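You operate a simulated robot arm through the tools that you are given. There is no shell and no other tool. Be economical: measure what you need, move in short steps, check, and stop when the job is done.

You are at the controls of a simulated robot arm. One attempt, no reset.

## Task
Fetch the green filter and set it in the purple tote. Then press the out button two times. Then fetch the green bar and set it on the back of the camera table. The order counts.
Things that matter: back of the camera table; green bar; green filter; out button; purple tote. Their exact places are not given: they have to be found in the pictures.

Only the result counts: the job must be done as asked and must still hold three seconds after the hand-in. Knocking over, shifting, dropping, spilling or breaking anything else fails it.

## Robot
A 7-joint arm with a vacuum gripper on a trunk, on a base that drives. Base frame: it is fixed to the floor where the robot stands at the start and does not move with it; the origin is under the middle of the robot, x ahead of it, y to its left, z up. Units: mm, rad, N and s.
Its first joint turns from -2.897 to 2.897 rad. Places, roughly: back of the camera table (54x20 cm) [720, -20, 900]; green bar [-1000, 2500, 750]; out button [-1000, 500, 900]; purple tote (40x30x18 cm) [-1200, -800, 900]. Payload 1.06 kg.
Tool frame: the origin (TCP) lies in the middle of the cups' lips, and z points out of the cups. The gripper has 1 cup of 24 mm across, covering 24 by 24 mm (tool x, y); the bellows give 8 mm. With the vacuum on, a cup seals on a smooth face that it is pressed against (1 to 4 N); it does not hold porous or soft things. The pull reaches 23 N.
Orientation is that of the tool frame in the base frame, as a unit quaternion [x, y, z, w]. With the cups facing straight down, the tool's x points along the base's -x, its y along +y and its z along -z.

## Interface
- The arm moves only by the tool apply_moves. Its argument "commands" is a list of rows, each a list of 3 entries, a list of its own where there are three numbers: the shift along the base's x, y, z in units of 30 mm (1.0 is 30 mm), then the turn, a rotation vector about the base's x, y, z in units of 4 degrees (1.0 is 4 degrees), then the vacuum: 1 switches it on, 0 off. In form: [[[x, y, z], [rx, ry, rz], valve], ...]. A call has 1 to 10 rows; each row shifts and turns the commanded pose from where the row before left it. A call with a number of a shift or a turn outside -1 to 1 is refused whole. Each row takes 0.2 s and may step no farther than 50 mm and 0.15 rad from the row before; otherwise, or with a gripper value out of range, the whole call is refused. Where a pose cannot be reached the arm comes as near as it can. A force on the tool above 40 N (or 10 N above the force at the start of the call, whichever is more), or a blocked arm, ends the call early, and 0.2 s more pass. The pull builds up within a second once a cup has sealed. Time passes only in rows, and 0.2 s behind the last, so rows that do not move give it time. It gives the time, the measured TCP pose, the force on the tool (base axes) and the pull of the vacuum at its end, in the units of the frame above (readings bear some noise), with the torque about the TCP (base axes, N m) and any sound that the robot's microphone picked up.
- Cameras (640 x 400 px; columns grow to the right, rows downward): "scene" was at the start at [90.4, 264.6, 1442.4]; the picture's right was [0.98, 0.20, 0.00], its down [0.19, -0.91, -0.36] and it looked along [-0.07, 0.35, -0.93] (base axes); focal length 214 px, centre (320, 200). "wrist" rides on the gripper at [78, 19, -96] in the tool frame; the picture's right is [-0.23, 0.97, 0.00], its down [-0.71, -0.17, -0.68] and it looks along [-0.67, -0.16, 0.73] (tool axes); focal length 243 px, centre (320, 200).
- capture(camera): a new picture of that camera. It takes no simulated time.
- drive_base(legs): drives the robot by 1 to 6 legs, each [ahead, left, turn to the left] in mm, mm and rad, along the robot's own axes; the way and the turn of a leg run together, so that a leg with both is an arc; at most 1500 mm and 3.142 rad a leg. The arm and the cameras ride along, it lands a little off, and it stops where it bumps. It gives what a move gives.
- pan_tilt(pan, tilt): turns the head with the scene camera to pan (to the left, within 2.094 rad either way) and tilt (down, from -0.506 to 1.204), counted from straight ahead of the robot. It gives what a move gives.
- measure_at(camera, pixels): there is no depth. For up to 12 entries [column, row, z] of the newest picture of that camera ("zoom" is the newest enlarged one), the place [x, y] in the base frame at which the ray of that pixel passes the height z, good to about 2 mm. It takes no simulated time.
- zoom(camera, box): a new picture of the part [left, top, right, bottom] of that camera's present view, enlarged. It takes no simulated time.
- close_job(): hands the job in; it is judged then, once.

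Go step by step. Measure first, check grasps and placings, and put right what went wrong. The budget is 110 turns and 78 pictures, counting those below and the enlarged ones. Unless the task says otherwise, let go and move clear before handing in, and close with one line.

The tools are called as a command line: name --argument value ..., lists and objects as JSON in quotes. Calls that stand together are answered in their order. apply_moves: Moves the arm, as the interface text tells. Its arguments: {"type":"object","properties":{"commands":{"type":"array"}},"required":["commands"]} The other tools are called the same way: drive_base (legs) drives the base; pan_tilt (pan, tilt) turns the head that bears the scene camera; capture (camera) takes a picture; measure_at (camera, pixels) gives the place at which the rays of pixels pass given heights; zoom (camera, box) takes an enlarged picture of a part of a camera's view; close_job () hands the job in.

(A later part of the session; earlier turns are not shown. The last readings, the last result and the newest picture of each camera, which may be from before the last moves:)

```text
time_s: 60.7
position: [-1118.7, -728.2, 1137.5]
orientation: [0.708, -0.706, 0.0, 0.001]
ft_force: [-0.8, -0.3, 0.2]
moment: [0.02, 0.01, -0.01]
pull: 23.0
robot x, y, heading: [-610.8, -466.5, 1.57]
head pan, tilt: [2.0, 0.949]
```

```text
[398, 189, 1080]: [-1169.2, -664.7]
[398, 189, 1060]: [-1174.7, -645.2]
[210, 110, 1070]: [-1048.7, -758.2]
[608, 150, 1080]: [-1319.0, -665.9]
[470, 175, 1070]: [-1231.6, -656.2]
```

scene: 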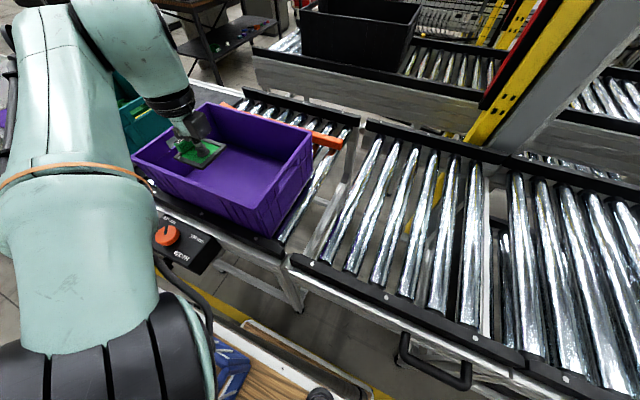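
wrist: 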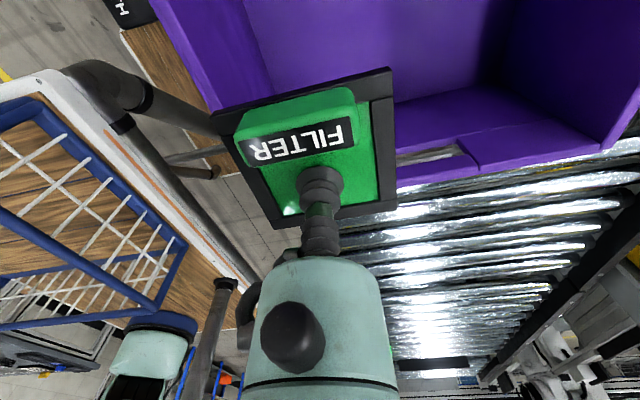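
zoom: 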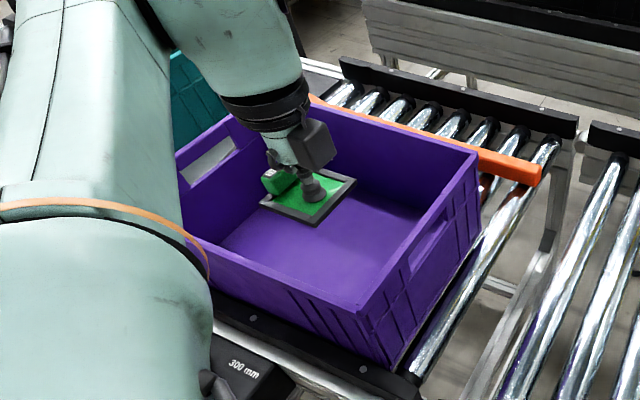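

Tote inner near wall ≈ −1055, +y wall ≈ −655; the filter (±37 mm about (−1120,−734)) clears. Descending in, easing deeper in −x and −y.

apply_moves --commands '[[[0, -0.2, -0.8], [0, 0, 0], 1], [[-0.2, -0.2, -0.8], [0, 0, 0], 1], [[-0.3, -0.2, -0.8], [0, 0, 0], 1], [[-0.3, -0.2, -0.8], [0, 0, 0], 1], [[0, 0, 0], [0, 0, 0], 1]]'

zoom --camera "scene" --box '[100, 60, 360, 260]'

capture --camera "wrist"

```text
time_s: 61.9
position: [-1124.0, -754.2, 1047.0]
orientation: [0.711, -0.704, -0.004, 0.003]
ft_force: [-0.3, 0.0, -0.6]
moment: [0.03, 0.02, 0.0]
pull: 22.2
out of reach, approached as far as the arm can: row 3, 4
robot x, y, heading: [-610.7, -468.3, 1.57]
head pan, tilt: [2.0, 0.949]
```

```text
2.00 times, centred on (230, 160) of scene
```

zoom: 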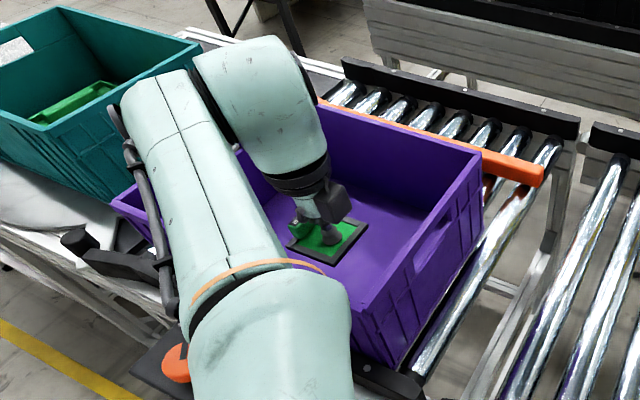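

```text
42 pictures are left
```

wrist: 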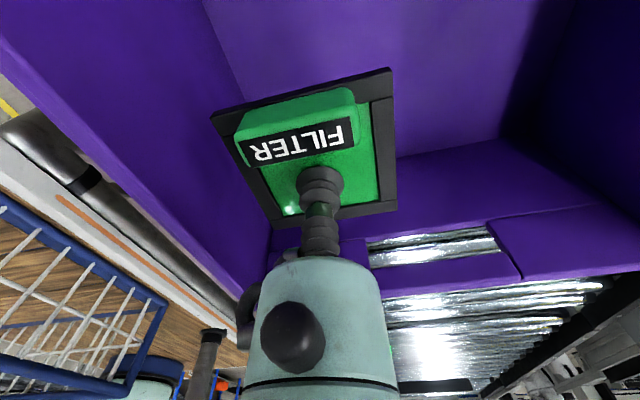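

Reach limit again but the position is already inside the tote (walls clear in both views). I continue straight down.

apply_moves --commands '[[[0.05, 0.1, -0.7], [0, 0, 0], 1], [[0.05, 0.1, -0.7], [0, 0, 0], 1], [[0, 0, -0.7], [0, 0, 0], 1], [[0, 0, 0], [0, 0, 0], 1]]'

zoom --camera "scene" --box '[100, 60, 360, 260]'

```text
time_s: 63.1
position: [-1105.6, -766.0, 978.8]
orientation: [0.721, -0.693, -0.004, -0.002]
ft_force: [0.0, 0.3, -0.4]
moment: [0.03, 0.02, -0.02]
pull: 22.4
robot x, y, heading: [-610.9, -473.6, 1.574]
head pan, tilt: [2.0, 0.949]
stopped in row 4: the arm was blocked; the commanded pose is now the measured one
```

```text
2.00 times, centred on (230, 160) of scene
```

zoom: 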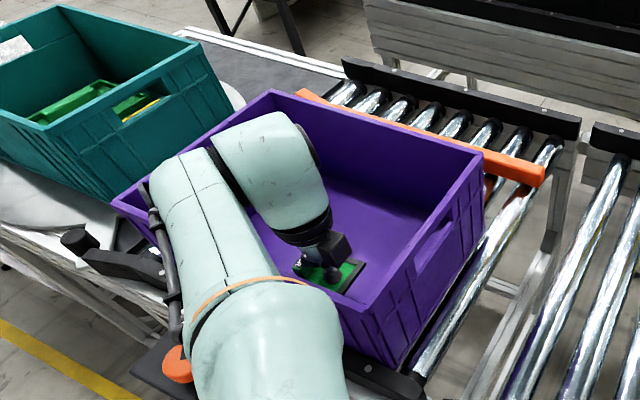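

Blocked at z 979 with sideways drift, probably the arm touching the mast. I check the full scene and wrist views.

capture --camera "scene"

capture --camera "wrist"

```text
40 pictures are left
```

scene: 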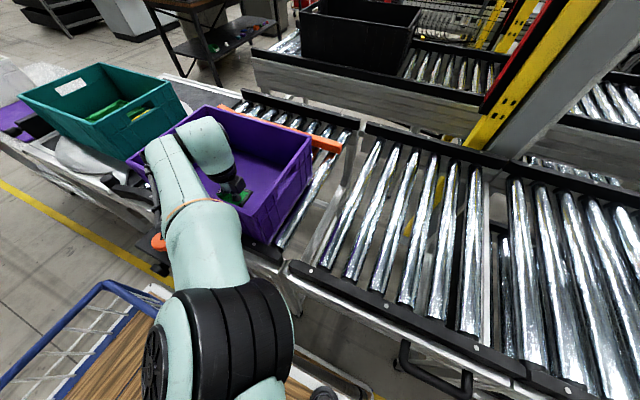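

```text
39 pictures are left
```

wrist: 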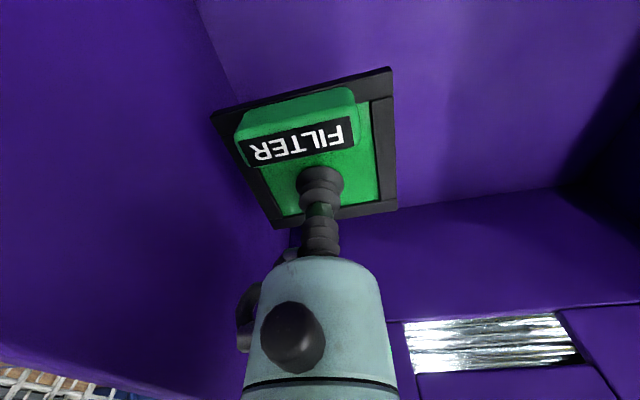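

The elbow hub sits right beside the mast, which blocks the stretched arm. I'll lift a bit, shift rearward to a larger bearing and tilt the tool ~10° outward so the arm stays more bent, as it was at pick-up.

apply_moves --commands '[[[0, 0, 1], [0, 0, -0.28], 1], [[0, -0.2, 1], [0, 0, -0.28], 1], [[0, -0.2, 0], [-0.6, 0.6, 0], 1], [[-0.03, -0.1, 0], [-0.6, 0.6, 0], 1], [[-0.03, -0.1, 0], [-0.6, 0.6, 0], 1], [[0, 0, 0], [0, 0, 0], 1]]'

apply_moves --commands '[[[0, 0, -0.7], [0, 0, 0], 1], [[0, 0, -0.7], [0, 0, 0], 1], [[0, 0, -0.7], [0, 0, 0], 1], [[0, 0, 0], [0, 0, 0], 1]]'

```text
time_s: 64.5
position: [-1119.5, -771.2, 1036.1]
orientation: [-0.699, 0.709, 0.0, -0.087]
ft_force: [0.5, 0.1, -1.1]
moment: [-0.01, -0.03, 0.02]
pull: 23.2
robot x, y, heading: [-615.5, -469.0, 1.574]
head pan, tilt: [2.0, 0.949]
```

```text
time_s: 65.5
position: [-1117.2, -772.5, 970.9]
orientation: [-0.7, 0.709, 0.0, -0.087]
ft_force: [-0.3, 0.2, -1.0]
moment: [0.0, -0.02, -0.01]
pull: 23.3
robot x, y, heading: [-613.4, -472.3, 1.571]
head pan, tilt: [2.0, 0.949]
```

Tilting works; it tracks exactly now. Continue down in small steps.

apply_moves --commands '[[[0, 0, -0.5], [0, 0, 0], 1], [[0, 0, -0.4], [0, 0, 0], 1], [[0, 0, 0], [0, 0, 0], 1]]'

capture --camera "wrist"

```text
time_s: 66.3
position: [-1118.7, -769.5, 946.5]
orientation: [-0.7, 0.709, 0.0, -0.087]
ft_force: [-0.6, 0.2, -0.4]
moment: [0.01, -0.03, 0.01]
pull: 23.3
robot x, y, heading: [-611.5, -470.5, 1.566]
head pan, tilt: [2.0, 0.949]
```

```text
38 pictures are left
```

wrist: 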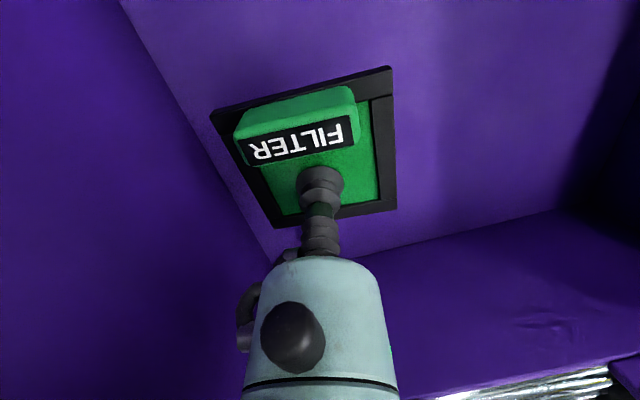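

Close to the floor, clear of walls. Lowering in 3 mm rows until contact.

apply_moves --commands '[[[0, 0, -0.15], [0, 0, 0], 1], [[0, 0, -0.15], [0, 0, 0], 1], [[0, 0, -0.1], [0, 0, 0], 1], [[0, 0, -0.1], [0, 0, 0], 1], [[0, 0, 0], [0, 0, 0], 1]]'

```text
time_s: 67.5
position: [-1118.9, -768.5, 932.3]
orientation: [-0.7, 0.709, 0.0, -0.087]
ft_force: [0.2, -0.8, -0.6]
moment: [-0.01, 0.02, 0.0]
pull: 22.9
robot x, y, heading: [-613.4, -467.3, 1.576]
head pan, tilt: [2.0, 0.949]
```

apply_moves --commands '[[[0, 0, -0.1], [0, 0, 0], 1], [[0, 0, -0.1], [0, 0, 0], 1], [[0, 0, 0], [0, 0, 0], 1]]'

apply_moves --commands '[[[0, 0, -0.1], [0, 0, 0], 1], [[0, 0, -0.1], [0, 0, 0], 1], [[0, 0, 0], [0, 0, 0], 1]]'

```text
time_s: 68.3
position: [-1118.8, -769.2, 925.8]
orientation: [-0.7, 0.709, -0.001, -0.086]
ft_force: [0.0, -0.5, -1.1]
moment: [0.04, 0.02, 0.02]
pull: 22.9
robot x, y, heading: [-611.9, -473.1, 1.572]
head pan, tilt: [2.0, 0.949]
```

```text
time_s: 69.1
position: [-1117.8, -769.6, 920.9]
orientation: [-0.7, 0.709, -0.001, -0.087]
ft_force: [0.1, -0.2, -0.3]
moment: [0.05, 0.07, 0.0]
pull: 22.5
robot x, y, heading: [-611.4, -471.2, 1.569]
head pan, tilt: [2.0, 0.949]
```

A small moment appears, so a corner may be just touching. A little further.

apply_moves --commands '[[[0, 0, -0.1], [0, 0, 0], 1], [[0, 0, -0.1], [0, 0, 0], 1], [[0, 0, 0], [0, 0, 0], 1]]'

capture --camera "wrist"

```text
time_s: 69.9
position: [-1118.8, -769.5, 914.1]
orientation: [-0.7, 0.709, -0.001, -0.086]
ft_force: [-1.0, -0.3, -1.0]
moment: [0.04, 0.02, 0.02]
pull: 23.5
robot x, y, heading: [-612.6, -472.7, 1.575]
head pan, tilt: [2.0, 0.949]
```

```text
37 pictures are left
```

wrist: 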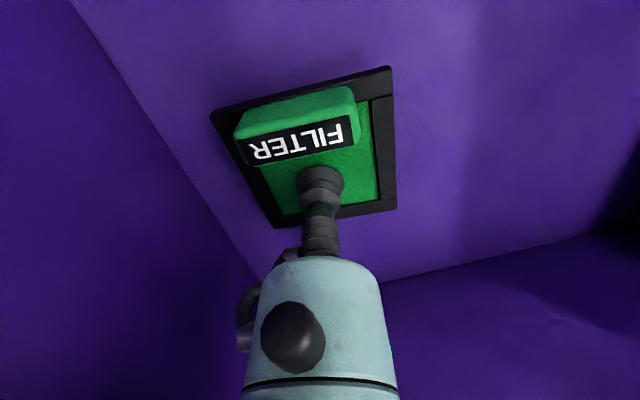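

Still in the air (floor is likely ~890). Continue down.

apply_moves --commands '[[[0, 0, -0.1], [0, 0, 0], 1], [[0, 0, -0.1], [0, 0, 0], 1], [[0, 0, 0], [0, 0, 0], 1]]'

apply_moves --commands '[[[0, 0, -0.1], [0, 0, 0], 1], [[0, 0, -0.1], [0, 0, 0], 1], [[0, 0, 0], [0, 0, 0], 1]]'

apply_moves --commands '[[[0, 0, -0.1], [0, 0, 0], 1], [[0, 0, -0.1], [0, 0, 0], 1], [[0, 0, 0], [0, 0, 0], 1]]'

```text
time_s: 70.7
position: [-1117.9, -770.8, 907.7]
orientation: [-0.7, 0.709, -0.001, -0.086]
ft_force: [-0.3, 0.8, 4.8]
moment: [0.11, -0.19, 0.01]
pull: 23.3
robot x, y, heading: [-610.4, -467.0, 1.573]
head pan, tilt: [2.0, 0.949]
```

```text
time_s: 71.5
position: [-1118.2, -771.9, 906.9]
orientation: [-0.7, 0.709, -0.001, -0.09]
ft_force: [-0.8, -0.4, 2.7]
moment: [0.11, -0.18, 0.03]
pull: 23.1
robot x, y, heading: [-612.9, -470.1, 1.574]
head pan, tilt: [2.0, 0.949]
```

```text
time_s: 72.3
position: [-1121.8, -771.4, 905.9]
orientation: [-0.7, 0.708, -0.001, -0.095]
ft_force: [-0.2, -0.3, 2.7]
moment: [0.12, -0.16, -0.07]
pull: 23.0
robot x, y, heading: [-608.6, -468.8, 1.569]
head pan, tilt: [2.0, 0.949]
```

Corner contact confirmed. Releasing, waiting, then rising straight out.

apply_moves --commands '[[[0, 0, 0], [0, 0, 0], 0], [[0, 0, 0], [0, 0, 0], 0], [[0, 0, 0], [0, 0, 0], 0], [[0, 0, 0], [0, 0, 0], 0], [[0, 0, 0.3], [0, 0, 0], 0], [[0, 0, 0.6], [0, 0, 0], 0], [[0, 0, 1], [0, 0, 0], 0], [[0, 0, 1], [0, 0, 0], 0]]'

capture --camera "wrist"

```text
time_s: 74.1
position: [-1120.1, -768.3, 982.0]
orientation: [-0.7, 0.709, 0.0, -0.086]
ft_force: [-0.3, -0.2, -0.7]
moment: [-0.02, -0.02, -0.03]
pull: 0.0
robot x, y, heading: [-611.0, -473.3, 1.576]
head pan, tilt: [2.0, 0.949]
```

```text
36 pictures are left
```

wrist: 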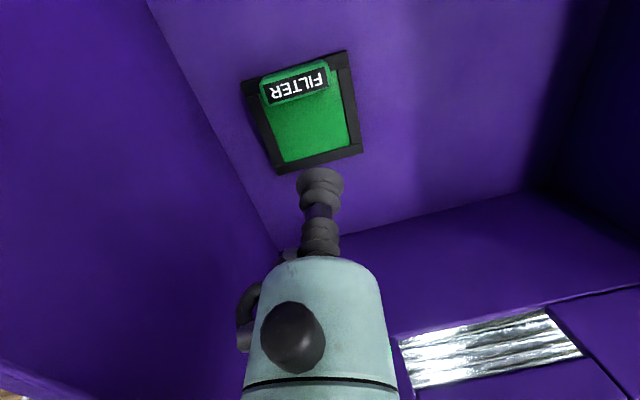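

Filter lies flat in the tote. I rise out of the tote and remove the tilt, then drive away from it.

apply_moves --commands '[[[0, 0, 1], [0, 0, 0], 0], [[0, 0, 1], [0, 0, 0], 0], [[0, 0, 1], [0, 0, 0], 0], [[0, 0, 1], [0, 0, 0], 0], [[0, 0, 1], [0, 0, 0], 0], [[0.7, 0.5, 1], [0, 0, 0], 0], [[1, 0.5, 0.5], [0.6, -0.6, 0], 0], [[1, 0.5, 0], [0.6, -0.6, 0], 0], [[1, 0.5, 0], [0.6, -0.6, 0], 0], [[0, 0, 0], [0, 0, 0], 0]]'

drive_base --legs '[[0, -250, 0]]'

pan_tilt --pan 0.5 --tilt 0.6

capture --camera "scene"

```text
time_s: 76.3
position: [-1009.0, -708.0, 1178.9]
orientation: [-0.703, 0.711, 0.0, 0.004]
ft_force: [-0.6, -0.4, -0.3]
moment: [0.0, 0.0, 0.03]
pull: 0.1
robot x, y, heading: [-611.5, -472.9, 1.573]
head pan, tilt: [2.0, 0.949]
```

```text
time_s: 78.2
position: [-763.9, -706.5, 1179.2]
orientation: [-0.7, 0.714, 0.0, 0.002]
ft_force: [0.6, 0.5, 1.1]
moment: [0.04, -0.02, 0.0]
pull: 0.1
robot x, y, heading: [-362.8, -471.1, 1.567]
head pan, tilt: [2.0, 0.949]
```

```text
time_s: 79.8
position: [-763.4, -706.3, 1179.7]
orientation: [-0.7, 0.714, 0.0, 0.002]
ft_force: [0.6, -0.3, 0.6]
moment: [0.02, 0.02, 0.01]
pull: 0.1
robot x, y, heading: [-365.2, -469.5, 1.568]
head pan, tilt: [0.499, 0.6]
```

```text
35 pictures are left
```

scene: 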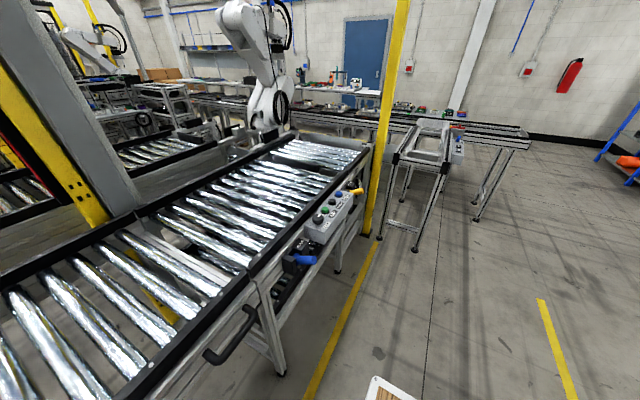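

Now I see the button panel at (330,215), the yellow post, and the frame beyond. Measuring obstacles.

measure_at --camera "scene" --pixels '[[370, 236, 0], [380, 239, 0], [415, 250, 0], [476, 220, 0], [398, 152, 850], [440, 162, 850], [340, 194, 900], [318, 215, 900], [357, 190, 900], [305, 258, 850], [322, 242, 850], [352, 207, 850]]'

zoom --camera "scene" --box '[260, 150, 460, 275]'

```text
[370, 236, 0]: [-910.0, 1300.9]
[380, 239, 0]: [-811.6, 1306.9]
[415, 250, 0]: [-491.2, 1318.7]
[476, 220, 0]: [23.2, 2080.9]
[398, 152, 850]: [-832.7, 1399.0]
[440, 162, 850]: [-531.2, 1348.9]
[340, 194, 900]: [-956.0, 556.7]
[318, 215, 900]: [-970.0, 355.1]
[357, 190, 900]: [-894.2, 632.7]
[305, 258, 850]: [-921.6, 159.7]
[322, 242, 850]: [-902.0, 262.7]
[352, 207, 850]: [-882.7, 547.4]
```

```text
3.20 times, centred on (360, 212) of scene
```

zoom: 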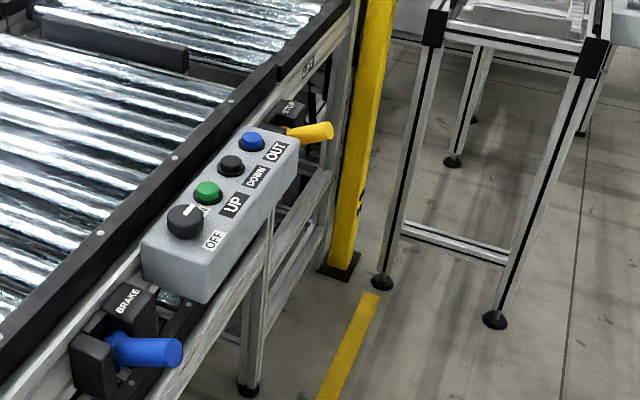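

Frame legs are at y≈1305, so Y≈783 leaves room. I drive ahead 1253 then left 175 so the hand comes over the OUT button.

drive_base --legs '[[1253, 0, 0], [0, 130, 0]]'

pan_tilt --pan 2.0 --tilt 0.95

capture --camera "scene"

capture --camera "wrist"

```text
time_s: 87.0
position: [-880.1, 574.6, 1178.0]
orientation: [-0.699, 0.715, 0.0, 0.003]
ft_force: [0.2, 0.0, 0.0]
moment: [-0.03, 0.02, 0.03]
pull: 0.1
robot x, y, heading: [-479.8, 806.7, 1.56]
head pan, tilt: [0.499, 0.6]
```

```text
time_s: 88.6
position: [-879.8, 575.7, 1180.1]
orientation: [-0.699, 0.715, 0.0, 0.003]
ft_force: [0.0, -0.2, -0.2]
moment: [-0.02, -0.02, -0.01]
pull: 0.0
robot x, y, heading: [-477.5, 808.0, 1.559]
head pan, tilt: [2.0, 0.949]
```

```text
33 pictures are left
```

scene: 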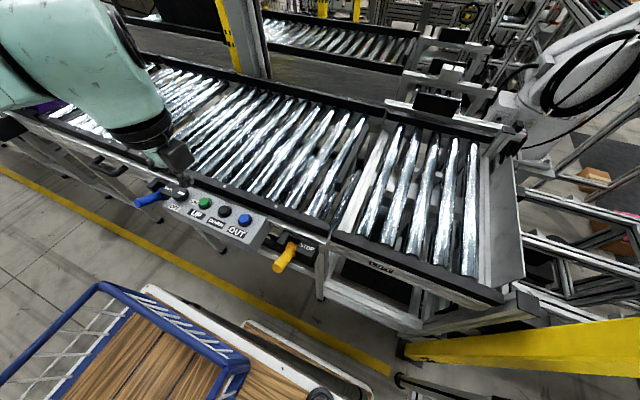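

```text
32 pictures are left
```

wrist: 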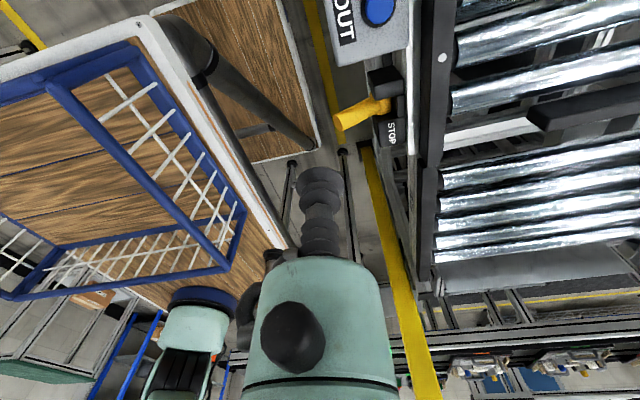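

OUT button at scene (244,219) and wrist (378,10); measuring both, along with STOP lever tip.

measure_at --camera "scene" --pixels '[[244, 219, 900], [244, 219, 920], [224, 211, 900], [275, 270, 850], [275, 270, 900], [140, 203, 850], [330, 395, 930]]'

measure_at --camera "wrist" --pixels '[[378, 10, 900], [378, 10, 920], [340, 122, 850], [340, 122, 900], [290, 235, 930]]'

```text
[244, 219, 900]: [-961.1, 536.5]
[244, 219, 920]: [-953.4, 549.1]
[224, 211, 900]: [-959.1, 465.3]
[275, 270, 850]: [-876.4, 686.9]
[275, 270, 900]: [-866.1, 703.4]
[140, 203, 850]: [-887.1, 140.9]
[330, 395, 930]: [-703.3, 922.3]
```

```text
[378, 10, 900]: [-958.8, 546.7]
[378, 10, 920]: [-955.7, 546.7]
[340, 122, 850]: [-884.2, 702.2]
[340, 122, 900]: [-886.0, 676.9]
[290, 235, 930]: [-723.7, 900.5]
```

Button at about (−956,546.5), top ≈915. Base left 50 mm, then bring the TCP above the button.

drive_base --legs '[[0, 50, 0.01]]'

apply_moves --commands '[[[-0.2, -0.2, -1], [0, 0, 0], 0], [[-0.2, -0.2, -1], [0, 0, 0], 0], [[-0.2, -0.2, -1], [0, 0, 0], 0], [[-0.2, -0.2, -1], [0, 0, 0], 0], [[0, 0, -1], [0, 0, 0], 0], [[0, 0, -0.5], [0, 0, 0], 0], [[0, 0, 0], [0, 0, 0], 0]]'

capture --camera "wrist"

zoom --camera "scene" --box '[140, 130, 340, 280]'

```text
time_s: 89.6
position: [-927.2, 570.1, 1178.5]
orientation: [-0.702, 0.712, 0.0, 0.002]
ft_force: [0.1, 1.0, -0.2]
moment: [0.01, -0.03, -0.01]
pull: 0.1
robot x, y, heading: [-531.1, 809.9, 1.574]
head pan, tilt: [2.0, 0.949]
```

```text
time_s: 91.2
position: [-950.7, 546.5, 1016.0]
orientation: [-0.702, 0.712, -0.001, 0.002]
ft_force: [-0.8, 0.2, -1.1]
moment: [-0.02, 0.02, -0.02]
pull: 0.2
robot x, y, heading: [-531.5, 811.0, 1.568]
head pan, tilt: [2.0, 0.949]
```

```text
31 pictures are left
```

wrist: 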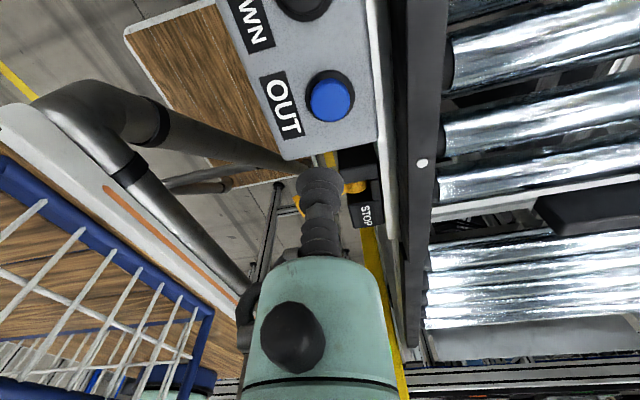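

```text
2.67 times, centred on (240, 205) of scene
```

zoom: 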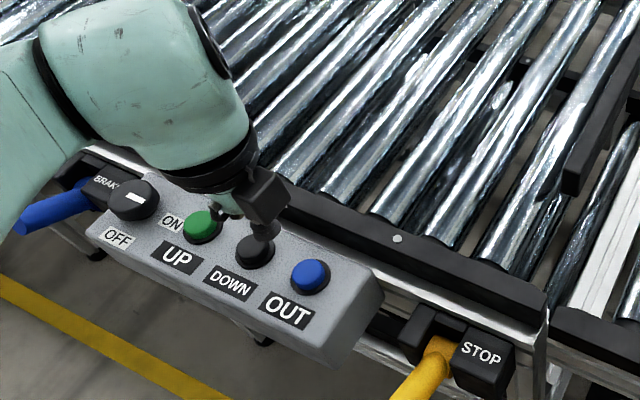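

Measuring the blue cap again from both views.

measure_at --camera "wrist" --pixels '[[329, 99, 905], [329, 99, 920], [329, 99, 935]]'

measure_at --camera "zoom" --pixels '[[309, 272, 905], [309, 272, 920], [309, 272, 935]]'

```text
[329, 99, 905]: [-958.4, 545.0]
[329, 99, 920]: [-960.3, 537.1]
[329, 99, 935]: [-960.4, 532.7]
```

```text
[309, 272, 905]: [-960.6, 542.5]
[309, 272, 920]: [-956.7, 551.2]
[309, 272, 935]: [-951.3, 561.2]
```

Button at (−959,544), top ≈907. Moving over it and down to ~925.

apply_moves --commands '[[[-0.15, -0.05, -1], [0, 0, 0], 0], [[-0.12, -0.03, -1], [0, 0, 0], 0], [[0, 0, -0.8], [0, 0, 0], 0], [[0, 0, -0.2], [0, 0, 0], 0], [[0, 0, 0], [0, 0, 0], 0]]'

capture --camera "wrist"

```text
time_s: 92.4
position: [-959.8, 544.7, 923.0]
orientation: [-0.702, 0.712, 0.0, 0.003]
ft_force: [0.3, -0.1, -0.5]
moment: [0.02, 0.0, -0.02]
pull: 0.0
robot x, y, heading: [-529.3, 807.1, 1.57]
head pan, tilt: [2.0, 0.949]
```

```text
29 pictures are left
```

wrist: 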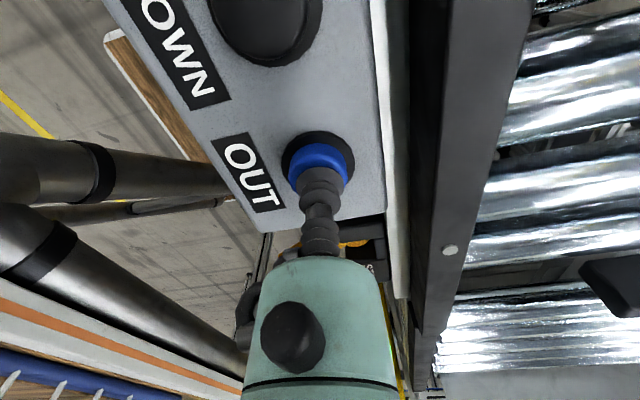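

Well centred over the blue cap. Pressing down in small rows, watching force and sound.

apply_moves --commands '[[[0, 0, -0.3], [0, 0, 0], 0], [[0, 0, -0.15], [0, 0, 0], 0], [[0, 0, -0.1], [0, 0, 0], 0], [[0, 0, -0.1], [0, 0, 0], 0]]'

```text
time_s: 93.4
position: [-960.1, 544.5, 902.1]
orientation: [-0.702, 0.712, 0.0, 0.002]
ft_force: [1.0, 2.9, 8.7]
moment: [-0.07, 0.03, -0.05]
pull: 0.1
robot x, y, heading: [-530.4, 807.1, 1.575]
head pan, tilt: [2.0, 0.949]
heard: click
```

One click heard. I rise to release fully, then press again.

apply_moves --commands '[[[0, 0, 0.4], [0, 0, 0], 0], [[0, 0, 0.4], [0, 0, 0], 0], [[0, 0, 0], [0, 0, 0], 0], [[0, 0, 0], [0, 0, 0], 0]]'

apply_moves --commands '[[[0, 0, -0.4], [0, 0, 0], 0], [[0, 0, -0.2], [0, 0, 0], 0], [[0, 0, -0.1], [0, 0, 0], 0], [[0, 0, -0.1], [0, 0, 0], 0]]'

```text
time_s: 94.4
position: [-960.6, 545.3, 928.8]
orientation: [-0.702, 0.712, 0.0, 0.002]
ft_force: [-0.5, -0.1, -0.4]
moment: [0.03, 0.02, 0.0]
pull: 0.0
robot x, y, heading: [-528.1, 806.9, 1.567]
head pan, tilt: [2.0, 0.949]
```

```text
time_s: 95.4
position: [-959.5, 545.0, 904.3]
orientation: [-0.702, 0.712, 0.0, 0.002]
ft_force: [-0.3, -0.8, 5.4]
moment: [0.04, 0.0, 0.01]
pull: 0.1
robot x, y, heading: [-524.7, 809.1, 1.575]
head pan, tilt: [2.0, 0.949]
heard: click
```

Second click heard. I rise well clear, then look toward the green bar's area ahead-left.

apply_moves --commands '[[[0, 0, 0.5], [0, 0, 0], 0], [[0, 0, 1], [0, 0, 0], 0], [[0, 0, 1], [0, 0, 0], 0], [[0, 0, 1], [0, 0, 0], 0], [[0, 0, 1], [0, 0, 0], 0], [[0.3, 0.3, 1], [0, 0, 0], 0], [[0.3, 0.3, 1], [0, 0, 0], 0], [[0.3, 0.3, 1], [0, 0, 0], 0], [[0, 0, 0.8], [0, 0, 0], 0]]'

drive_base --legs '[[0, -530, 0]]'

pan_tilt --pan 0.5 --tilt 0.5

capture --camera "scene"

```text
time_s: 97.4
position: [-933.2, 571.0, 1152.4]
orientation: [-0.702, 0.712, 0.0, 0.003]
ft_force: [0.5, 0.0, 0.0]
moment: [-0.02, -0.01, -0.04]
pull: 0.0
robot x, y, heading: [-531.0, 807.4, 1.57]
head pan, tilt: [2.0, 0.949]
```

```text
time_s: 100.4
position: [-409.1, 569.8, 1152.5]
orientation: [-0.704, 0.711, 0.0, 0.003]
ft_force: [0.1, -0.6, -0.6]
moment: [0.0, -0.01, 0.03]
pull: 0.0
robot x, y, heading: [-4.2, 809.4, 1.571]
head pan, tilt: [2.0, 0.949]
```

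```text
time_s: 102.0
position: [-409.7, 569.2, 1151.8]
orientation: [-0.703, 0.711, 0.0, 0.002]
ft_force: [-0.2, 0.1, -0.2]
moment: [0.0, -0.02, 0.01]
pull: 0.0
robot x, y, heading: [-6.5, 808.2, 1.578]
head pan, tilt: [0.499, 0.499]
```

```text
28 pictures are left
```

scene: 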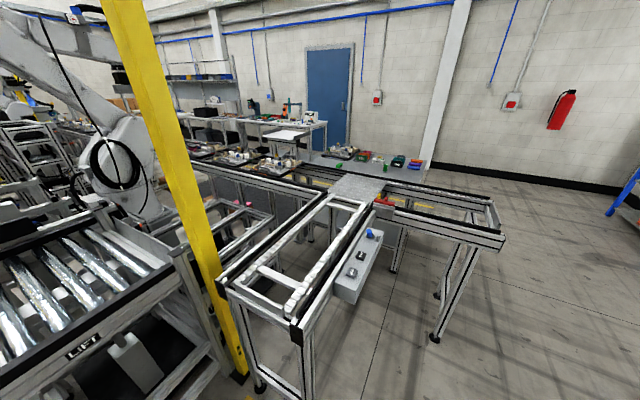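

Coloured items show at (330–420,160). Zooming in there.

zoom --camera "scene" --box '[300, 130, 440, 218]'

measure_at --camera "scene" --pixels '[[340, 167, 750], [365, 157, 750], [398, 161, 750], [415, 163, 750], [360, 185, 800], [495, 240, 800], [490, 200, 800], [432, 335, 0], [437, 292, 0], [262, 385, 0]]'

```text
4.55 times, centred on (370, 174) of scene
```

zoom: 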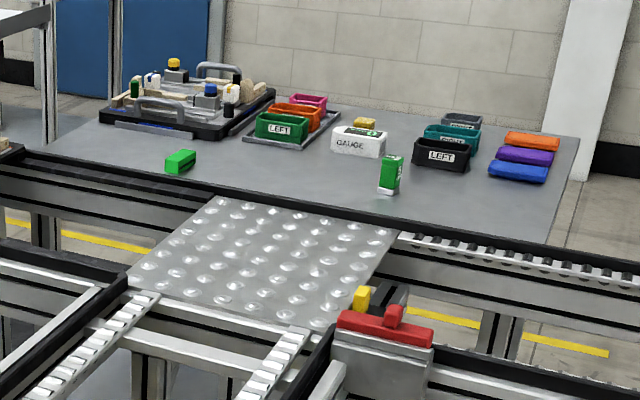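

```text
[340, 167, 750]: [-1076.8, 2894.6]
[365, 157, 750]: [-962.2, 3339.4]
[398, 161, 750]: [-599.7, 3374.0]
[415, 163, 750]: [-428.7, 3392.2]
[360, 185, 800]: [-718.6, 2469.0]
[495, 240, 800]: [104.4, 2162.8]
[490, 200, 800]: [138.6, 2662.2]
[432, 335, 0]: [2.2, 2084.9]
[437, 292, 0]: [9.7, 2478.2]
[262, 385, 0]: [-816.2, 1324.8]
```

Two green items: the bar lying at zoom (180,160) and a standing green pack at (390,175) — the lying one looks like the bar. I need another viewpoint, so I drive around the right end of the conveyor.

drive_base --legs '[[0, -500, 0], [1300, 0, 0]]'

pan_tilt --pan 1.1 --tilt 0.5

capture --camera "scene"

```text
time_s: 110.8
position: [68.6, 1815.5, 1152.8]
orientation: [0.713, -0.701, 0.0, -0.003]
ft_force: [-0.1, -0.6, 0.3]
moment: [0.01, 0.01, -0.01]
pull: 0.0
robot x, y, heading: [462.5, 2063.1, 1.604]
head pan, tilt: [0.499, 0.499]
```

```text
time_s: 111.8
position: [67.5, 1814.2, 1152.8]
orientation: [0.713, -0.701, 0.0, -0.002]
ft_force: [0.6, 0.9, 0.7]
moment: [0.0, -0.01, 0.01]
pull: 0.1
robot x, y, heading: [463.9, 2063.7, 1.603]
head pan, tilt: [1.1, 0.499]
```

```text
26 pictures are left
```

scene: 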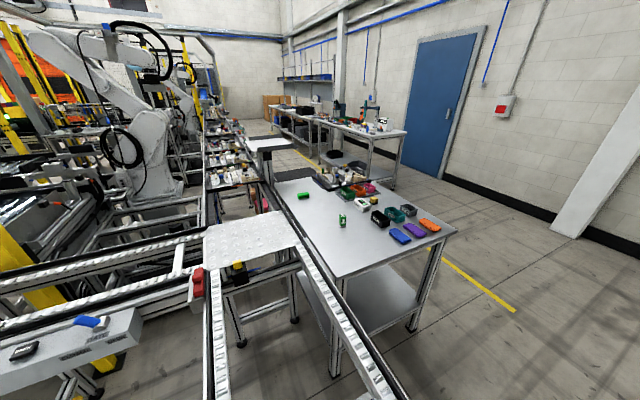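

The table is free on the far (+y) side and at its near end. Measuring table corners, bar and floor.

measure_at --camera "scene" --pixels '[[304, 196, 870], [304, 196, 800], [342, 221, 870], [455, 234, 850], [340, 277, 850], [412, 330, 0], [335, 375, 0], [360, 160, 850], [272, 183, 850], [515, 310, 0], [400, 185, 0]]'

zoom --camera "scene" --box '[260, 150, 470, 290]'

```text
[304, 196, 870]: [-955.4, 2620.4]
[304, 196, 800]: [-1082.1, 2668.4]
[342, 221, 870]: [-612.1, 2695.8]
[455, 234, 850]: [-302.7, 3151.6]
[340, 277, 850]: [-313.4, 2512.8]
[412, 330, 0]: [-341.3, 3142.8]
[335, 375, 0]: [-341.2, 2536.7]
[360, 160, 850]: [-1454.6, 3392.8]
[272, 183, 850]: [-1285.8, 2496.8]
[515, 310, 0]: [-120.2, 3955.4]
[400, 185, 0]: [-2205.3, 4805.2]
```

```text
2.86 times, centred on (365, 220) of scene
```

zoom: 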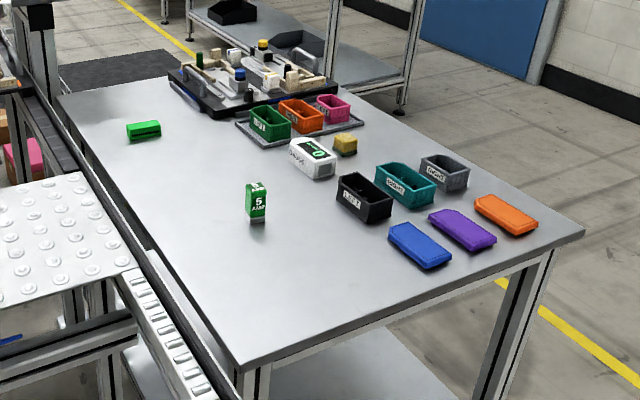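

The bar is at about (−955,2620): too deep for the left-side arm from the free aisle, but easy over the robot's front. So I'll bring the arm over the top of the mast: first inward and up.

apply_moves --commands '[[[0.92, 0.5, 1], [0, 0, 0], 0], [[0.92, 0.5, 1], [0, 0, 0], 0], [[0.92, 0.5, 1], [0, 0, 0], 0], [[0.92, 0.5, 1], [0, 0, 0], 0], [[0.92, 0.5, 1], [0, 0, 0], 0], [[0.92, 0.5, 1], [0, 0, 0], 0], [[0.92, 0.5, 1], [0, 0, 0], 0], [[0.92, 0.5, 1], [0, 0, 0], 0], [[0, 0, 0], [0, 0, 0], 0]]'

apply_moves --commands '[[[0.13, 0.2, 0.9], [0, 0, 0], 0], [[0.13, 0.2, 0.9], [0, 0, 0], 0], [[0.13, 0.2, 0.9], [0, 0, 0], 0], [[0.13, 0.2, 0.9], [0, 0, 0], 0], [[0.13, 0.2, 0.9], [0, 0, 0], 0], [[0.13, 0.2, 0.9], [0, 0, 0], 0], [[0.13, 0.2, 0.9], [0, 0, 0], 0], [[0, 0, 0], [0, 0, 0], 0]]'

capture --camera "wrist"

```text
time_s: 113.8
position: [292.2, 1934.3, 1393.3]
orientation: [0.713, -0.702, 0.001, -0.003]
ft_force: [0.1, 0.3, -0.1]
moment: [-0.01, -0.03, -0.03]
pull: 0.1
robot x, y, heading: [464.0, 2065.2, 1.598]
head pan, tilt: [1.1, 0.499]
```

```text
time_s: 115.6
position: [318.8, 1975.0, 1559.6]
orientation: [0.714, -0.701, -0.002, -0.003]
ft_force: [0.2, 0.1, -0.2]
moment: [0.0, -0.04, 0.02]
pull: 0.2
out of reach, approached as far as the arm can: row 7
robot x, y, heading: [465.4, 2065.5, 1.596]
head pan, tilt: [1.1, 0.499]
```

```text
24 pictures are left
```

wrist: 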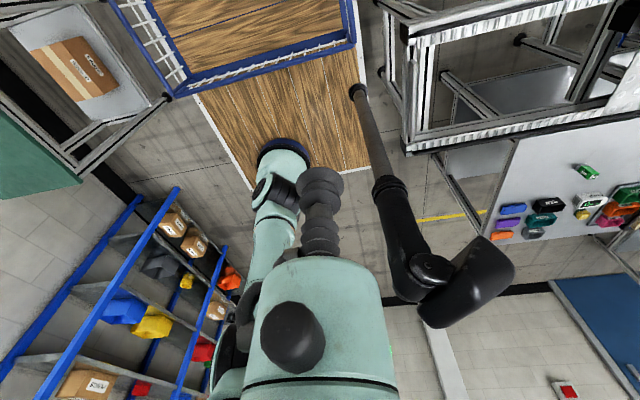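

The mast head is visible at (460,280). To gain clearance I pull in to r≈340 and rise to ~1640.

apply_moves --commands '[[[0.4, 0.65, 0.5], [0, 0, 0], 0], [[0.4, 0.65, 0.7], [0, 0, 0], 0], [[0.4, 0.65, 0.7], [0, 0, 0], 0], [[0.4, 0.65, 0.8], [0, 0, 0], 0], [[0, 0, 0], [0, 0, 0], 0]]'

capture --camera "wrist"

```text
time_s: 116.8
position: [353.6, 2051.6, 1568.1]
orientation: [0.712, -0.702, -0.001, -0.001]
ft_force: [-0.2, -0.4, -0.3]
moment: [-0.02, 0.0, -0.02]
pull: 0.1
out of reach, approached as far as the arm can: row 1, 2, 3, 4
robot x, y, heading: [463.4, 2063.9, 1.599]
head pan, tilt: [1.1, 0.499]
```

```text
23 pictures are left
```

wrist: 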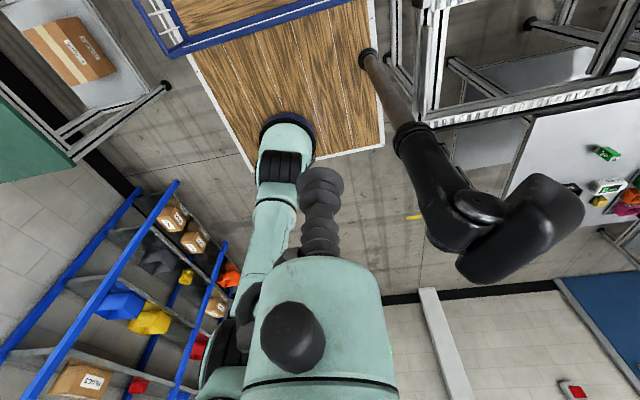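

Height tops out near 1568. I estimate the head's height from the wrist ray passing over the mast's known place (~(245,2164)).

measure_at --camera "wrist" --pixels '[[480, 207, 1350], [480, 207, 1400], [480, 207, 1450], [480, 207, 1500], [410, 132, 1200], [410, 132, 1300], [545, 178, 1400], [545, 178, 1450], [545, 178, 1500], [470, 278, 1450], [367, 55, 930]]'

```text
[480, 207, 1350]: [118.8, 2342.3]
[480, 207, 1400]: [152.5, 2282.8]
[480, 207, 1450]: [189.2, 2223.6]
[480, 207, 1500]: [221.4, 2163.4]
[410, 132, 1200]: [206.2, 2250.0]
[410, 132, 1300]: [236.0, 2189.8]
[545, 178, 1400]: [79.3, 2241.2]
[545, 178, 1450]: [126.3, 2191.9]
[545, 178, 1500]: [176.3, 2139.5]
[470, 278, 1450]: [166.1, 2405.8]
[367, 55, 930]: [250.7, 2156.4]
```

The head hub is around z 1500, with the mast at r≈350 from the arm axis. I turn the head outward (pan 2.06) and pull the TCP in to r≈220, so it passes inside and above.

pan_tilt --pan 2.06 --tilt 0.9

apply_moves --commands '[[[0.58, 0.88, 0], [0, 0, 0], 0], [[0.58, 0.88, 0], [0, 0, 0], 0], [[0.58, 0.88, 0], [0, 0, 0], 0], [[0.58, 0.88, 0], [0, 0, 0], 0], [[0, 0, 0], [0, 0, 0], 0]]'

capture --camera "wrist"

```text
time_s: 118.1
position: [354.1, 2051.3, 1568.9]
orientation: [0.713, -0.702, 0.001, -0.001]
ft_force: [-0.1, -0.2, 0.3]
moment: [0.01, -0.01, 0.02]
pull: 0.0
robot x, y, heading: [466.8, 2064.6, 1.601]
head pan, tilt: [2.059, 0.901]
```

```text
time_s: 119.3
position: [420.1, 2148.4, 1551.4]
orientation: [0.713, -0.701, 0.0, -0.002]
ft_force: [0.7, 0.2, -0.2]
moment: [0.03, 0.02, 0.02]
pull: 0.0
out of reach, approached as far as the arm can: row 2, 3, 4
robot x, y, heading: [465.1, 2063.9, 1.601]
head pan, tilt: [2.059, 0.901]
```

```text
22 pictures are left
```

wrist: 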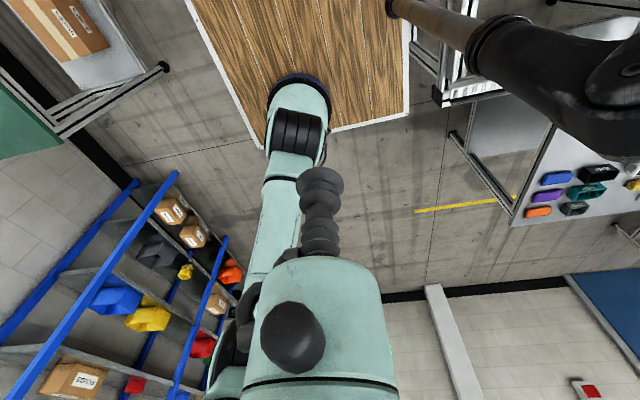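

TCP at r≈229, head clear. Sweeping clockwise past the mast at this radius, yaw turning along.

apply_moves --commands '[[[-0.372, 0.365, 0], [0, 0, -1], 0], [[-0.372, 0.365, 0], [0, 0, -1], 0], [[-0.372, 0.365, 0], [0, 0, -1], 0], [[-0.372, 0.365, 0], [0, 0, -1], 0], [[-0.372, 0.365, 0], [0, 0, -1], 0], [[-0.224, 0.47, 0], [0, 0, -1], 0], [[-0.224, 0.47, 0], [0, 0, -1], 0], [[-0.224, 0.47, 0], [0, 0, -1], 0], [[-0.224, 0.47, 0], [0, 0, -1], 0], [[-0.224, 0.47, 0], [0, 0, -1], 0]]'

capture --camera "wrist"

```text
time_s: 121.5
position: [326.9, 2269.8, 1548.6]
orientation: [-0.429, 0.903, -0.001, 0.002]
ft_force: [-0.5, -0.4, -0.1]
moment: [-0.02, -0.01, -0.02]
pull: 0.0
out of reach, approached as far as the arm can: row 4, 10
robot x, y, heading: [464.5, 2064.5, 1.603]
head pan, tilt: [2.059, 0.901]
```

```text
21 pictures are left
```

wrist: 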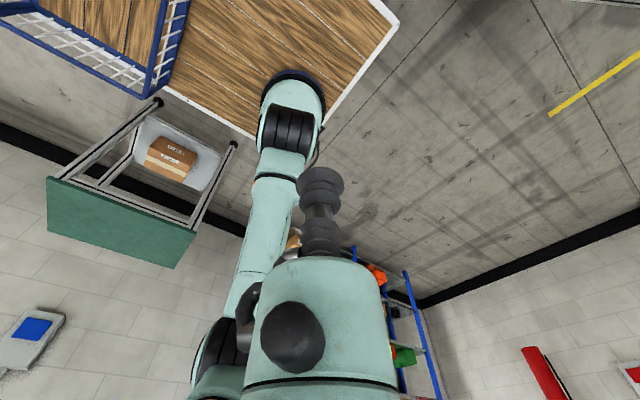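

Swept past the mast bearing without contact. Continuing the sweep toward the front.

apply_moves --commands '[[[-0.05, 0.52, 0], [0, 0, -1], 0], [[-0.05, 0.52, 0], [0, 0, -1], 0], [[-0.05, 0.52, 0], [0, 0, -1], 0], [[-0.05, 0.52, 0], [0, 0, -1], 0], [[-0.05, 0.52, 0], [0, 0, -1], 0], [[0.13, 0.5, 0], [0, 0, -1], 0], [[0.13, 0.5, 0], [0, 0, -1], 0], [[0.13, 0.5, 0], [0, 0, -1], 0], [[0.13, 0.5, 0], [0, 0, -1], 0], [[0.13, 0.5, 0], [0, 0, -1], 0]]'

apply_moves --commands '[[[0.295, 0.8, -0.5], [0, 0, -1], 0], [[0.295, 0.9, -0.5], [0, 0, -1], 0], [[0.4, 0.9, -0.5], [0, 0, -1], 0], [[0.4, 0.9, -0.5], [0, 0, -1], 0], [[0.5, 0.9, -0.5], [0, 0, -1], 0], [[0.6, 0.8, -0.5], [0, 0, -1], 0], [[0.6, 0.8, -0.5], [0, 0, -1], 0], [[0.6, 0.8, -0.5], [0, 0, -1], 0], [[0.6, 0.8, -0.5], [0, 0, -1], 0], [[0, 0, 0], [0, 0, -1], 0]]'

pan_tilt --pan 1.3 --tilt 0.5

capture --camera "scene"

```text
time_s: 123.7
position: [335.9, 2423.4, 1547.8]
orientation: [-0.094, 0.996, -0.002, 0.003]
ft_force: [0.2, 0.7, -0.5]
moment: [0.0, -0.01, -0.02]
pull: 0.1
robot x, y, heading: [467.1, 2063.4, 1.6]
head pan, tilt: [2.059, 0.901]
```

```text
time_s: 125.9
position: [466.9, 2652.7, 1411.3]
orientation: [0.252, 0.968, -0.002, 0.002]
ft_force: [0.2, -0.1, 0.2]
moment: [-0.01, 0.0, 0.0]
pull: 0.0
robot x, y, heading: [464.0, 2065.2, 1.601]
head pan, tilt: [2.059, 0.901]
```

```text
time_s: 127.0
position: [465.2, 2651.9, 1412.6]
orientation: [0.252, 0.968, -0.002, 0.001]
ft_force: [0.0, -0.2, -0.5]
moment: [0.03, -0.01, -0.01]
pull: 0.1
robot x, y, heading: [465.0, 2065.5, 1.6]
head pan, tilt: [1.3, 0.499]
```

```text
20 pictures are left
```

scene: 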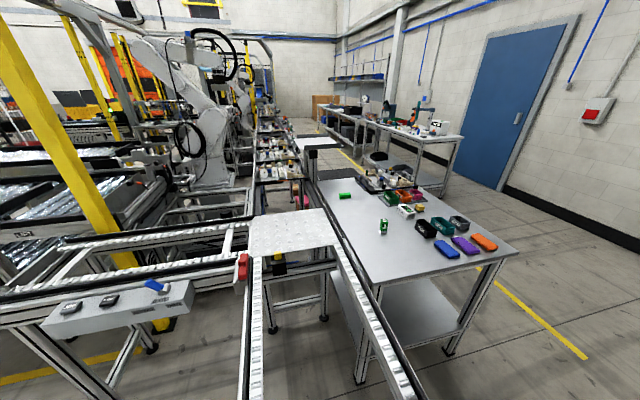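

The arm is now at the front. I measure the aisle: the desk legs, wall base, and table again.

measure_at --camera "scene" --pixels '[[346, 196, 865], [384, 228, 865], [519, 252, 850], [379, 289, 850], [448, 354, 0], [445, 195, 0], [612, 240, 0], [500, 190, 0], [463, 138, 850], [585, 357, 0]]'

```text
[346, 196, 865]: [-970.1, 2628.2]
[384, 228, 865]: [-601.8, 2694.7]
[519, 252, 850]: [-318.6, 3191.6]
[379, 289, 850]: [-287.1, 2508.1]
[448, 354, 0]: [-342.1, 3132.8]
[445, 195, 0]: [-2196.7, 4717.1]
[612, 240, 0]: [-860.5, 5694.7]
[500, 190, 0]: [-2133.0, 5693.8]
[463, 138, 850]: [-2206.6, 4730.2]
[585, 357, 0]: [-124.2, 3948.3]
```

Wide aisle (wall at y≈5690). Driving: straighten, up the aisle to y≈3800, turn to face −x, across, then face the table.

drive_base --legs '[[0, 0, -0.03], [1500, 0, 0], [235, 0, 0], [0, 0, 1.571], [1320, 0, 0], [0, 0, 1.571]]'

pan_tilt --pan 0.0 --tilt 0.8

capture --camera "scene"

```text
time_s: 150.0
position: [-889.7, 3212.6, 1412.5]
orientation: [0.958, -0.288, -0.001, -0.003]
ft_force: [0.3, -1.0, -1.1]
moment: [-0.01, 0.01, -0.01]
pull: 0.0
robot x, y, heading: [-845.1, 3796.3, -1.617]
head pan, tilt: [1.3, 0.499]
```

```text
time_s: 151.5
position: [-888.7, 3211.3, 1412.6]
orientation: [0.958, -0.288, -0.001, -0.001]
ft_force: [1.0, 0.4, -1.3]
moment: [-0.01, 0.01, -0.01]
pull: 0.0
robot x, y, heading: [-842.1, 3800.4, -1.618]
head pan, tilt: [0.0, 0.799]
```

```text
19 pictures are left
```

scene: 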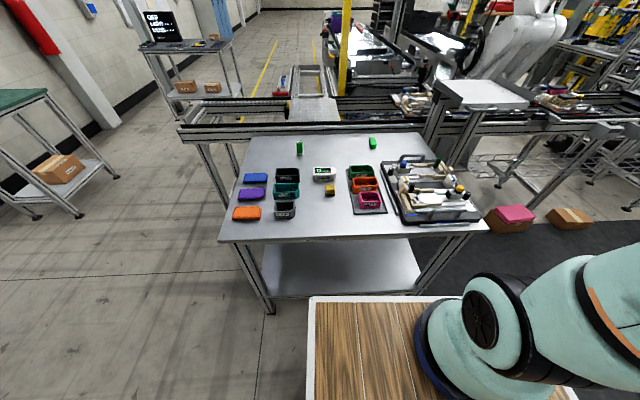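

The bar is at (373,142) across the table. Measuring bar, edge and nearby obstacles.

measure_at --camera "scene" --pixels '[[373, 142, 865], [373, 142, 850], [377, 147, 850], [370, 138, 880], [484, 232, 850], [220, 240, 850], [299, 148, 870], [440, 80, 1100], [480, 225, 850], [315, 300, 930], [470, 300, 930]]'

zoom --camera "scene" --box '[280, 70, 540, 240]'

```text
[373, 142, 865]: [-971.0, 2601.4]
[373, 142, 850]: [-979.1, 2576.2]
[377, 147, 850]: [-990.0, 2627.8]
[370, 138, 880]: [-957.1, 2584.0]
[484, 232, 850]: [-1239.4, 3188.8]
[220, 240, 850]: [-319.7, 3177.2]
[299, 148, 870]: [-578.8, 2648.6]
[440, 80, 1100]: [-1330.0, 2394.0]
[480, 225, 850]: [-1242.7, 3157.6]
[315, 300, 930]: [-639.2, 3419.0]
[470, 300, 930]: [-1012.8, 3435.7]
```

```text
2.35 times, centred on (410, 155) of scene
```

zoom: 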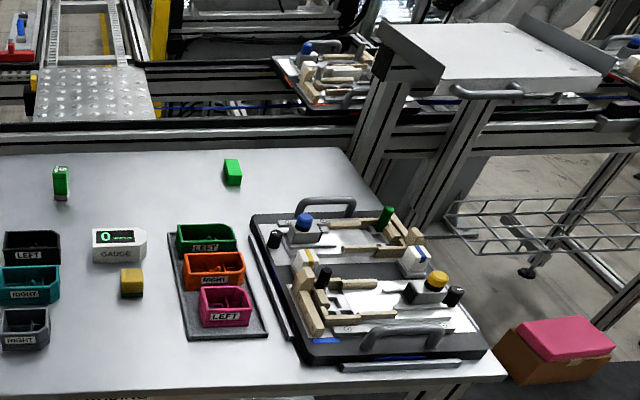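

Bar at ≈(−970,2612). I correct heading and advance to leave ~50 mm from the table edge.

drive_base --legs '[[0, 0, 0.047], [175, -25, 0]]'

apply_moves --commands '[[[0, -1, -0.5], [0, 0, 0], 0], [[0, -1, -0.5], [0, 0, 0], 0], [[0, -1, -0.5], [0, 0, 0], 0], [[0, -1, -0.5], [0, 0, 0], 0], [[0, -1, -0.5], [0, 0, 0], 0], [[0, -1, -0.5], [0, 0, 0], 0], [[0, -1, -0.5], [0, 0, 0], 0], [[0, -1, -0.5], [0, 0, 0], 0], [[0, -1, -0.5], [0, 0, 0], 0], [[0, 0, 0], [0, 0, 0], 0]]'

capture --camera "wrist"

```text
time_s: 153.4
position: [-890.1, 3033.0, 1411.8]
orientation: [0.963, -0.269, -0.001, -0.002]
ft_force: [-0.1, 0.2, 0.0]
moment: [-0.01, 0.0, -0.02]
pull: 0.1
robot x, y, heading: [-869.1, 3621.6, -1.574]
head pan, tilt: [0.0, 0.799]
```

```text
time_s: 155.6
position: [-889.3, 2763.3, 1274.4]
orientation: [0.963, -0.269, -0.001, -0.002]
ft_force: [-0.1, 0.2, 0.4]
moment: [-0.05, 0.01, -0.01]
pull: 0.1
robot x, y, heading: [-872.3, 3620.6, -1.578]
head pan, tilt: [0.0, 0.799]
```

```text
17 pictures are left
```

wrist: 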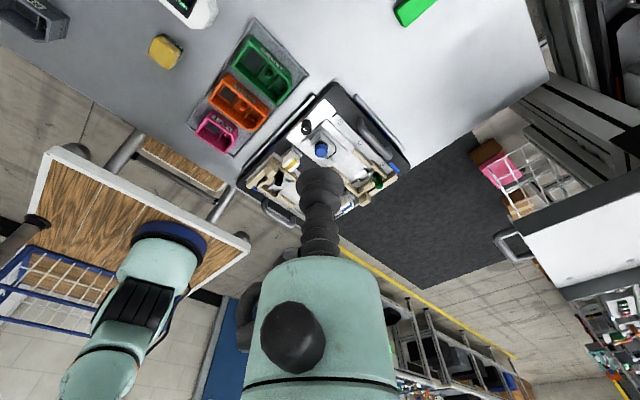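

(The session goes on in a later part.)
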